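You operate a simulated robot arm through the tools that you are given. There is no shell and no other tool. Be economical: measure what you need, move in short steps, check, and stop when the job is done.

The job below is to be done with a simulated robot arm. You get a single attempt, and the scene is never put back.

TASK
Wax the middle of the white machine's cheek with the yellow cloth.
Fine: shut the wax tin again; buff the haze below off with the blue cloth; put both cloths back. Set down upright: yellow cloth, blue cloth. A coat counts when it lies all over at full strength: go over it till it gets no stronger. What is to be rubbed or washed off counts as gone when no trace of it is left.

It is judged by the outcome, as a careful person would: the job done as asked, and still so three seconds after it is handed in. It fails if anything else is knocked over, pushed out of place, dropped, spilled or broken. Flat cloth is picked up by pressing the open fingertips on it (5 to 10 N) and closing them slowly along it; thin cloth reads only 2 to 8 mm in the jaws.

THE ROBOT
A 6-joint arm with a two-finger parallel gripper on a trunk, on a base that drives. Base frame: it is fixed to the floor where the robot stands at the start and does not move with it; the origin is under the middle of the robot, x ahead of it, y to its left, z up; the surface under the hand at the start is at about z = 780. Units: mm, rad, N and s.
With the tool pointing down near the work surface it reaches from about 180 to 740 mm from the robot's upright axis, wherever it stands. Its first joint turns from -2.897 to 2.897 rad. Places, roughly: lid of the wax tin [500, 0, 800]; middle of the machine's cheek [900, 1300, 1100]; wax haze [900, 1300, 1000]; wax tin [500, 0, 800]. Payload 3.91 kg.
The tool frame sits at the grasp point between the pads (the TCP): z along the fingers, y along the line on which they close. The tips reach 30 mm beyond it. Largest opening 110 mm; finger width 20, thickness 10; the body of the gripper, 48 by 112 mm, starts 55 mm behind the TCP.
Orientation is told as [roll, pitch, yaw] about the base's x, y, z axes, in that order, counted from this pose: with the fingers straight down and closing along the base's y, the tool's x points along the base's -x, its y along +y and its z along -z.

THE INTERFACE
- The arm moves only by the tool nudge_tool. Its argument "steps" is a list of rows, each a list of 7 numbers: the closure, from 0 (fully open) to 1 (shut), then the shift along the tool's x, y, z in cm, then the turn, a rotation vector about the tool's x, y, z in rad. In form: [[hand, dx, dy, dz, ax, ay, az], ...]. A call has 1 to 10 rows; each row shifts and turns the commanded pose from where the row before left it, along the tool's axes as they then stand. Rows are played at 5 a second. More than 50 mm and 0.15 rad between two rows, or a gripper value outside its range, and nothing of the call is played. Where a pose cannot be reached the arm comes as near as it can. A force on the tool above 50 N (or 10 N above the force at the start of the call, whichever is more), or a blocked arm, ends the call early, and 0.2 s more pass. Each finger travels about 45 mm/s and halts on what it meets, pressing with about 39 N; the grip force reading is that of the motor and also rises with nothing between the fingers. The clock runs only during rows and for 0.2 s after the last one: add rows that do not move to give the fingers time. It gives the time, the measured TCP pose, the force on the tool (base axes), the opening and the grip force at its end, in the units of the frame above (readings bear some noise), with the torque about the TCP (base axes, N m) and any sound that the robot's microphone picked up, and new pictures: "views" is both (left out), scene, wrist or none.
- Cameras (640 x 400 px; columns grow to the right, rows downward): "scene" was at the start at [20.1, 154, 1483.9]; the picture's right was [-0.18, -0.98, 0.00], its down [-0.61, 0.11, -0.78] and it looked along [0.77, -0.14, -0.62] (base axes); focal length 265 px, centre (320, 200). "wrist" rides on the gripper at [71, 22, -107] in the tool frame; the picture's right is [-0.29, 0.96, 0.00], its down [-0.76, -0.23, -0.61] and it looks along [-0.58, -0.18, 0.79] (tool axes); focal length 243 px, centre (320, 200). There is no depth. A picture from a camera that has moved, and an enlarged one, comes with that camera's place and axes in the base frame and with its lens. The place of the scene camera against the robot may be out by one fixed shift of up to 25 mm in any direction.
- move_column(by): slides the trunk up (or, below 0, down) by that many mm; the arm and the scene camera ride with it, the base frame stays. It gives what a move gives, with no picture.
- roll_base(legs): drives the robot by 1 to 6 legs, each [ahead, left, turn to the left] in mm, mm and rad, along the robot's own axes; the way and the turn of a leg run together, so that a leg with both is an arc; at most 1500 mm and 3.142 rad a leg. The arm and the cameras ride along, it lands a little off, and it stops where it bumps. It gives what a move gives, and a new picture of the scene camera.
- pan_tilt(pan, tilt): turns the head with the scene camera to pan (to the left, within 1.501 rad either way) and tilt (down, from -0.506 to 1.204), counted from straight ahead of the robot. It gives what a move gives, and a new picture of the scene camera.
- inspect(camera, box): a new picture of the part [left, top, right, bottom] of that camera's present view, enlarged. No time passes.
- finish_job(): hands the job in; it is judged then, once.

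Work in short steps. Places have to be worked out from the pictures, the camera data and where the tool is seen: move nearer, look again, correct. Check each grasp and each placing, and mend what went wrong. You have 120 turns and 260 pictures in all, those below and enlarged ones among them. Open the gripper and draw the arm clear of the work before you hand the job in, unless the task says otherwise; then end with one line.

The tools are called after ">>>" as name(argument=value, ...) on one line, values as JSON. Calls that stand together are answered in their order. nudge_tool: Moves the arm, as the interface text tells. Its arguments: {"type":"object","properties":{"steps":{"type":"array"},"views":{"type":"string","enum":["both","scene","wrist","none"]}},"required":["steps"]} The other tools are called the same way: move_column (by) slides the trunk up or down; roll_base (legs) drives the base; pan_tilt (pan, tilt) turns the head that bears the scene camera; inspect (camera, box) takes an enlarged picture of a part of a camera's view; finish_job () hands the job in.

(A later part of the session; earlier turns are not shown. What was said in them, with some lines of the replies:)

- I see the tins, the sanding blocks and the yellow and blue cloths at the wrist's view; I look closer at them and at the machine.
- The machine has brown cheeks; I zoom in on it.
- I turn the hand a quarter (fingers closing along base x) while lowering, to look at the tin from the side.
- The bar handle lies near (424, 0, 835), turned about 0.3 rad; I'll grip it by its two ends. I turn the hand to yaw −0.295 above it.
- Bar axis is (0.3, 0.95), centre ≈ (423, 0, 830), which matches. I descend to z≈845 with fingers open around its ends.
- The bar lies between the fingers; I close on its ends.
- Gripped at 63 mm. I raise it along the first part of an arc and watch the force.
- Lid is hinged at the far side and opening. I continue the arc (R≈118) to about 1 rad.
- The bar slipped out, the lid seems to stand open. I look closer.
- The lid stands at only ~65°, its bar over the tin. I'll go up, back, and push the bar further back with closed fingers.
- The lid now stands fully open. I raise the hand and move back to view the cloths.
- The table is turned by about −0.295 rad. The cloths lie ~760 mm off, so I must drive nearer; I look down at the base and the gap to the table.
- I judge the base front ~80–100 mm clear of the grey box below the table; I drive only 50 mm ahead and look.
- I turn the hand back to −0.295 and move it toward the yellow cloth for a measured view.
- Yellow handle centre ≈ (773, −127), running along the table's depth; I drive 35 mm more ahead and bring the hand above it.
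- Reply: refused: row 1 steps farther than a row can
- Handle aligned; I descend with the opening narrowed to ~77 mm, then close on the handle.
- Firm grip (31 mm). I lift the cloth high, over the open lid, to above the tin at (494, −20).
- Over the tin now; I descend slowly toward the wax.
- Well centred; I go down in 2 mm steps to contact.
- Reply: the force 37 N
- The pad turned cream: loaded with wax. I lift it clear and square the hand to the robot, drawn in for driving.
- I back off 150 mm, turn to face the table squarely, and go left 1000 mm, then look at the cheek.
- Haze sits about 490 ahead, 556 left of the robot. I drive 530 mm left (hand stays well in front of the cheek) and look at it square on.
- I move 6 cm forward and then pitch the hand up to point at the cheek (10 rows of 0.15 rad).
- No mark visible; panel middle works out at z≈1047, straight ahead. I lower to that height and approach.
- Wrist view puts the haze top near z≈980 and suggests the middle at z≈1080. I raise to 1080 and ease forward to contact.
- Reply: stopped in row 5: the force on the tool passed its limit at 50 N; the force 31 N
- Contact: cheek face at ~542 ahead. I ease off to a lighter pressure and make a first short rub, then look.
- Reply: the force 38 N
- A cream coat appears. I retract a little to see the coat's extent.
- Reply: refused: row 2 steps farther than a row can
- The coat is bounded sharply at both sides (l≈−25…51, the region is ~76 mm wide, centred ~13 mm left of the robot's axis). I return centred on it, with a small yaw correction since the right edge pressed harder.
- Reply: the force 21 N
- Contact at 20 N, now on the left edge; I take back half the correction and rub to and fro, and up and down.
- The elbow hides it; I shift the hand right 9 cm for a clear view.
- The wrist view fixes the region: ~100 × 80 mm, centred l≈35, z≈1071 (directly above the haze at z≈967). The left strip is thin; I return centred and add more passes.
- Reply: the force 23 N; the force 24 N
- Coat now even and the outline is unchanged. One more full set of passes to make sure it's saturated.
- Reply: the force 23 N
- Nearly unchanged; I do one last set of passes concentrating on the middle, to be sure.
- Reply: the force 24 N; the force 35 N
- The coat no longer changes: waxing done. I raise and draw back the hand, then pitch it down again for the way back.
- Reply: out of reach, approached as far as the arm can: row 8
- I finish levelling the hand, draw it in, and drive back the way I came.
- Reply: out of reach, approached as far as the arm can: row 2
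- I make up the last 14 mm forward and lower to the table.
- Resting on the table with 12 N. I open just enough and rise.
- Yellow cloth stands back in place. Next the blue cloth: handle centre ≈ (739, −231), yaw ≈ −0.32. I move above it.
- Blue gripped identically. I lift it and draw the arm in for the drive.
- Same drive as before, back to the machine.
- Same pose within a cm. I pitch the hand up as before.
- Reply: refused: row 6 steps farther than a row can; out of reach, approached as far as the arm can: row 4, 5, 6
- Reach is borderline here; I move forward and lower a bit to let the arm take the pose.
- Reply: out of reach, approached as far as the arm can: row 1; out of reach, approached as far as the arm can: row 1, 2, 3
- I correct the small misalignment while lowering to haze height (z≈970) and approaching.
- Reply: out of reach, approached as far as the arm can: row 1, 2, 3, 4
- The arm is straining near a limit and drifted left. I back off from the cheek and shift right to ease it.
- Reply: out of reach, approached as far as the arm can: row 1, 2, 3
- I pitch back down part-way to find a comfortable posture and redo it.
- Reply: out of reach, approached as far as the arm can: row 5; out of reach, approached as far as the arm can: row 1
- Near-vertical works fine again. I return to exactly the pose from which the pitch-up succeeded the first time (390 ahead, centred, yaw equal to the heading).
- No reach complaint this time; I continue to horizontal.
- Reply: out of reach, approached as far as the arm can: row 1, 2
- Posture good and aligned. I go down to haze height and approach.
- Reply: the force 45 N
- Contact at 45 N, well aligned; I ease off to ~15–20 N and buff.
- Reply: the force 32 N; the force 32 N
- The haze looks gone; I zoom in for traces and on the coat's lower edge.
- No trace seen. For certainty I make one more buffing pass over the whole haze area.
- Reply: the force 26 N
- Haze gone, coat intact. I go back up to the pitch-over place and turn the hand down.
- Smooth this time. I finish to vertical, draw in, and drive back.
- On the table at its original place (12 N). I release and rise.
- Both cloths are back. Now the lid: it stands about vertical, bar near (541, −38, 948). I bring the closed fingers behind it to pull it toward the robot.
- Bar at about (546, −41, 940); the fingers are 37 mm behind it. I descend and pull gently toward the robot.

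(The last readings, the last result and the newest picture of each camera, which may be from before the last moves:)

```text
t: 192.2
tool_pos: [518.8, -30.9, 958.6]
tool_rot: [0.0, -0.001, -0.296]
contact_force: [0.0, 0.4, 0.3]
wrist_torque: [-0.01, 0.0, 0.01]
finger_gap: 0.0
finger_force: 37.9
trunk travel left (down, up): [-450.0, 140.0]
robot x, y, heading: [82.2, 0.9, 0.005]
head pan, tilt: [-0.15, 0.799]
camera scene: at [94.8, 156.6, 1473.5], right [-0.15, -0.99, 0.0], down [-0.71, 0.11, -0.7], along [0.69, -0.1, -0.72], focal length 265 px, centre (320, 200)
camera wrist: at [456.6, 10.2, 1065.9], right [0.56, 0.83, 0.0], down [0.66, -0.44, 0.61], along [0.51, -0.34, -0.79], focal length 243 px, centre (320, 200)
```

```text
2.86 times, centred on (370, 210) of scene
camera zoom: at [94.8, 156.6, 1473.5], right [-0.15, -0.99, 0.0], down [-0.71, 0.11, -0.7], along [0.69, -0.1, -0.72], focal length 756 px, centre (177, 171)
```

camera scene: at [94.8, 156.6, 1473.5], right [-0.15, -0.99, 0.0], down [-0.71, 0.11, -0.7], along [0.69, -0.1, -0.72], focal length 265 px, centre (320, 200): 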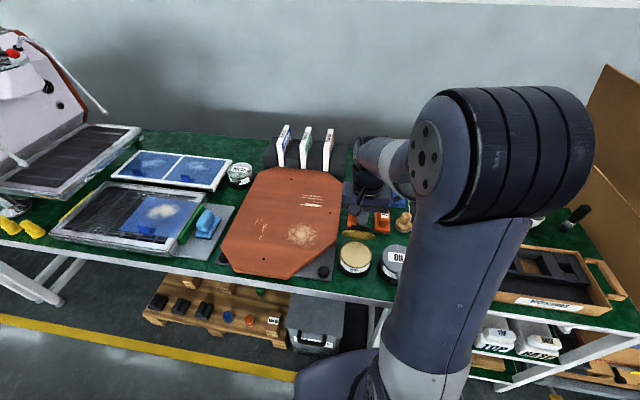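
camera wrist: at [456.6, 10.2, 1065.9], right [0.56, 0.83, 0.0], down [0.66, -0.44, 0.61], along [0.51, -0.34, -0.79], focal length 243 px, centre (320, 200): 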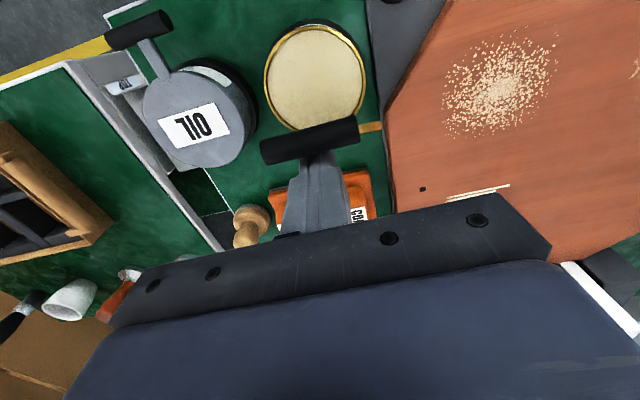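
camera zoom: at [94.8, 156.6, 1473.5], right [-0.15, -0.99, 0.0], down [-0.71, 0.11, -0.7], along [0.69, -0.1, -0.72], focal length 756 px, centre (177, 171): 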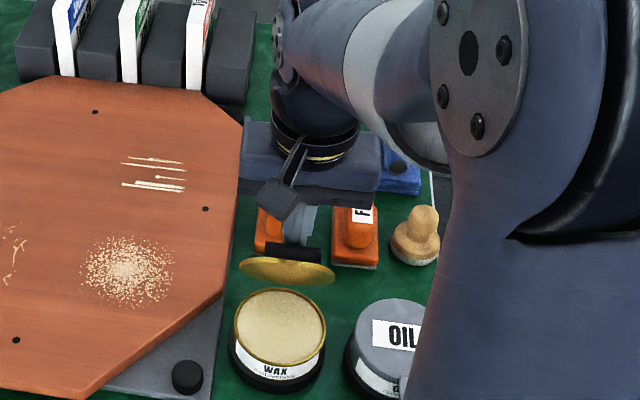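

The lid follows. I continue along the arc, down toward closing.

>>> nudge_tool(steps=[[1, 1.2, 0, 0.3, 0, 0, 0], [1, 1.2, 0, 0.4, 0, 0, 0], [1, 1.1, 0, 0.5, 0, 0, 0], [1, 1.0, 0, 0.6, 0, 0, 0], [1, 0.9, 0, 0.8, 0, 0, 0], [1, 0.8, 0, 0.9, 0, 0, 0], [1, 0.7, 0, 1.0, 0, 0, 0], [1, 0, 0, 0, 0, 0, 0]], views="both")

>>> inspect(camera="scene", box=[290, 140, 450, 280])

```text
t: 194.0
tool_pos: [454.2, -12.2, 913.8]
tool_rot: [-0.001, 0.0, -0.295]
contact_force: [0.1, -0.1, 0.3]
wrist_torque: [0.04, 0.01, -0.03]
finger_gap: 0.2
finger_force: 37.6
trunk travel left (down, up): [-450.0, 140.0]
robot x, y, heading: [79.1, 1.1, 0.001]
head pan, tilt: [-0.15, 0.799]
camera scene: at [94.9, 156.6, 1473.5], right [-0.15, -0.99, 0.0], down [-0.71, 0.11, -0.7], along [0.69, -0.1, -0.72], focal length 265 px, centre (320, 200)
camera wrist: at [390.6, 30.3, 1020.6], right [0.56, 0.83, 0.0], down [0.66, -0.44, 0.61], along [0.51, -0.34, -0.79], focal length 243 px, centre (320, 200)
```

scene: 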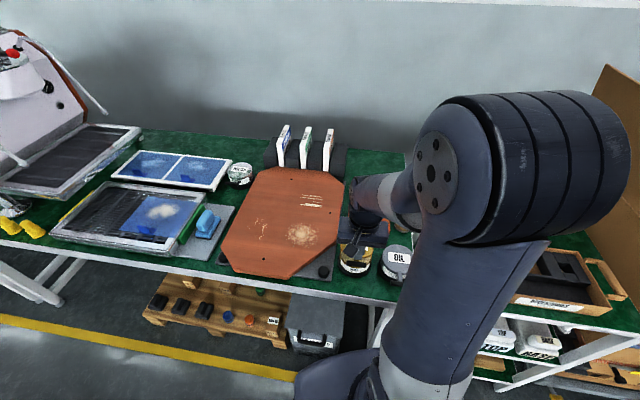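
wrist: 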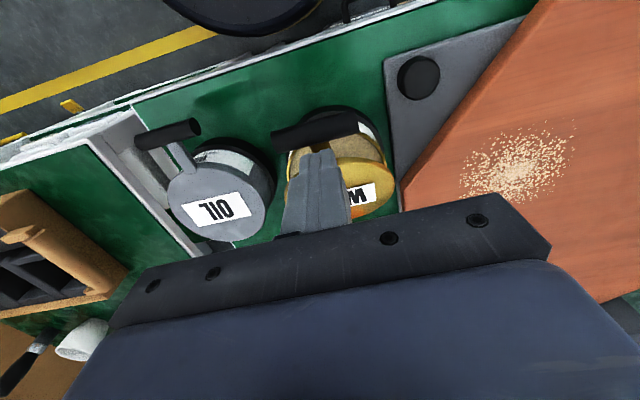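

```text
2.86 times, centred on (370, 210) of scene
camera zoom: at [94.9, 156.6, 1473.5], right [-0.15, -0.99, 0.0], down [-0.71, 0.11, -0.7], along [0.69, -0.1, -0.72], focal length 756 px, centre (177, 171)
```

zoom: 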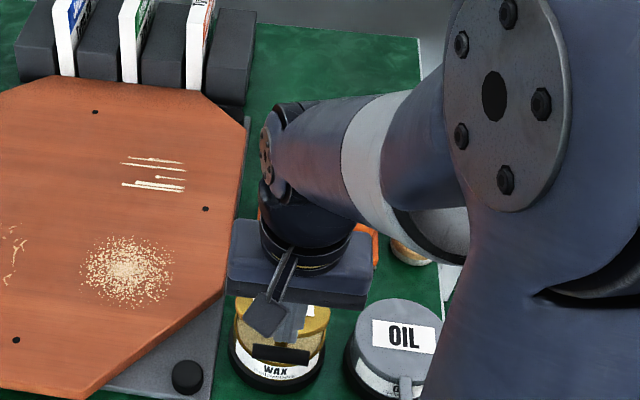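

Almost shut; I press straight down on the lid's front.

>>> nudge_tool(steps=[[1, -0.3, 0, 1, 0, 0, 0], [1, 0, 0, 1, 0, 0, 0], [1, 0, 0, 0.8, 0, 0, 0], [1, 0, 0, 0.6, 0, 0, 0], [1, 0, 0, 0.3, 0, 0, 0], [1, 0, 0, 0, 0, 0, 0]], views="wrist")

```text
t: 195.4
tool_pos: [456.0, -12.4, 876.5]
tool_rot: [-0.002, 0.001, -0.295]
contact_force: [0.4, 0.0, 0.4]
wrist_torque: [0.0, -0.03, 0.0]
finger_gap: 0.0
finger_force: 38.2
trunk travel left (down, up): [-450.0, 140.0]
robot x, y, heading: [79.6, -1.5, 0.003]
head pan, tilt: [-0.15, 0.799]
camera wrist: at [393.4, 29.5, 983.8], right [0.56, 0.83, 0.0], down [0.66, -0.44, 0.61], along [0.51, -0.34, -0.79], focal length 243 px, centre (320, 200)
```

wrist: 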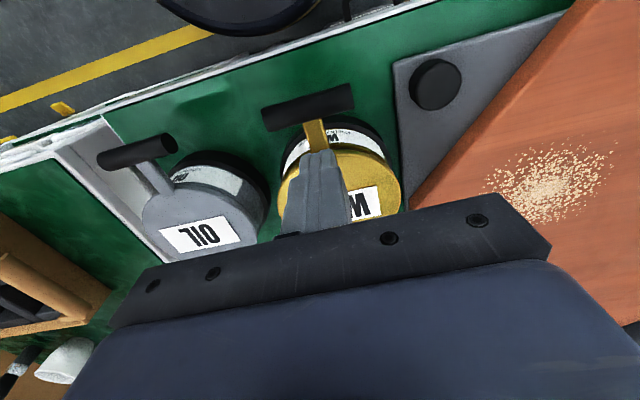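

>>> nudge_tool(steps=[[1, 0, 0, 0.4, 0, 0, 0], [1, 0, 0, 0.3, 0, 0, 0], [1, 0, 0, 0.3, 0, 0, 0], [1, 0, 0, 0, 0, 0, 0]], views="none")

```text
t: 196.4
tool_pos: [456.4, -12.9, 869.1]
tool_rot: [0.001, -0.004, -0.295]
contact_force: [-1.2, 2.1, 19.6]
wrist_torque: [0.0, -0.1, -0.03]
finger_gap: 0.2
finger_force: 37.5
trunk travel left (down, up): [-450.0, 140.0]
robot x, y, heading: [78.3, -4.2, 0.007]
head pan, tilt: [-0.15, 0.799]
```

20 N at lid-top height: shut. I raise the hand clear and check everything.

>>> nudge_tool(steps=[[1, 0, 0, -3, 0, 0, 0], [1, 0, 0, -4.5, 0, 0, 0], [0.6, 0, 0, -4.5, 0, 0, 0], [0.2, 0, 0, -4.5, 0, 0, 0], [0, 3, 0, -3, 0, 0, 0], [0, 4, 0, 0, 0, 0, 0], [0, 0, 0, 0, 0, 0, 0]], views="wrist")

>>> inspect(camera="scene", box=[290, 140, 450, 280])

>>> inspect(camera="wrist", box=[200, 0, 440, 200])

```text
t: 198.0
tool_pos: [389.2, 9.9, 1062.1]
tool_rot: [-0.002, -0.001, -0.296]
contact_force: [0.4, -0.4, 0.0]
wrist_torque: [-0.01, 0.01, 0.01]
finger_gap: 102.2
finger_force: 0.0
trunk travel left (down, up): [-450.0, 140.0]
robot x, y, heading: [78.4, -0.7, 0.003]
head pan, tilt: [-0.15, 0.799]
camera wrist: at [326.5, 50.5, 1169.1], right [0.56, 0.83, 0.0], down [0.66, -0.44, 0.61], along [0.51, -0.34, -0.79], focal length 243 px, centre (320, 200)
```

wrist: 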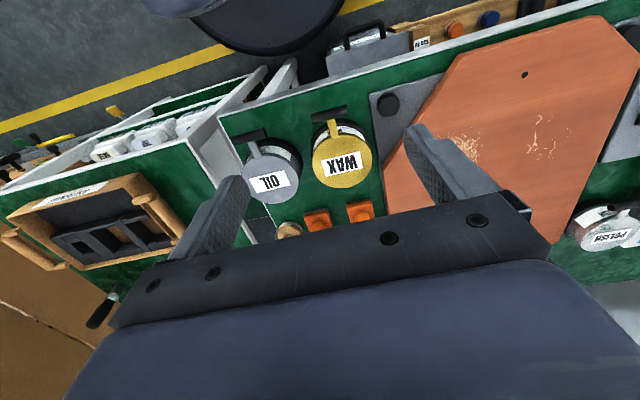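

```text
2.86 times, centred on (370, 210) of scene
camera zoom: at [94.4, 156.6, 1473.5], right [-0.15, -0.99, 0.0], down [-0.71, 0.11, -0.7], along [0.69, -0.1, -0.72], focal length 756 px, centre (177, 171)
```

zoom: 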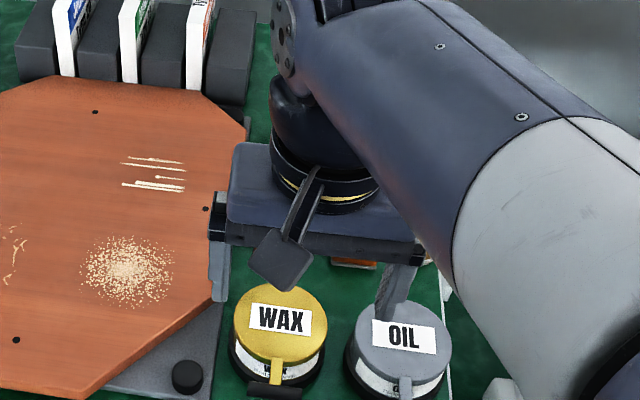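

```text
2.00 times, centred on (320, 100) of wrist
camera zoom: at [326.5, 50.5, 1169.1], right [0.56, 0.83, 0.0], down [0.66, -0.44, 0.61], along [0.51, -0.34, -0.79], focal length 485 px, centre (320, 400)
```

zoom: 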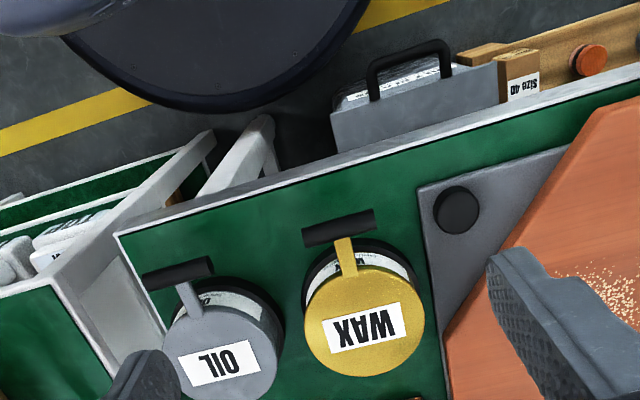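

The tin is shut, both cloths stand in their places, the coat is full and the haze is gone; the open gripper is clear of the work. I hand the job in.

>>> finish_job()

```text
The job is handed in.
```

I waxed the middle of the machine's cheek to a full, even coat and buffed off the haze below it until no trace showed. Both cloths stand upright in their places, the wax tin is shut, and the job is handed in.
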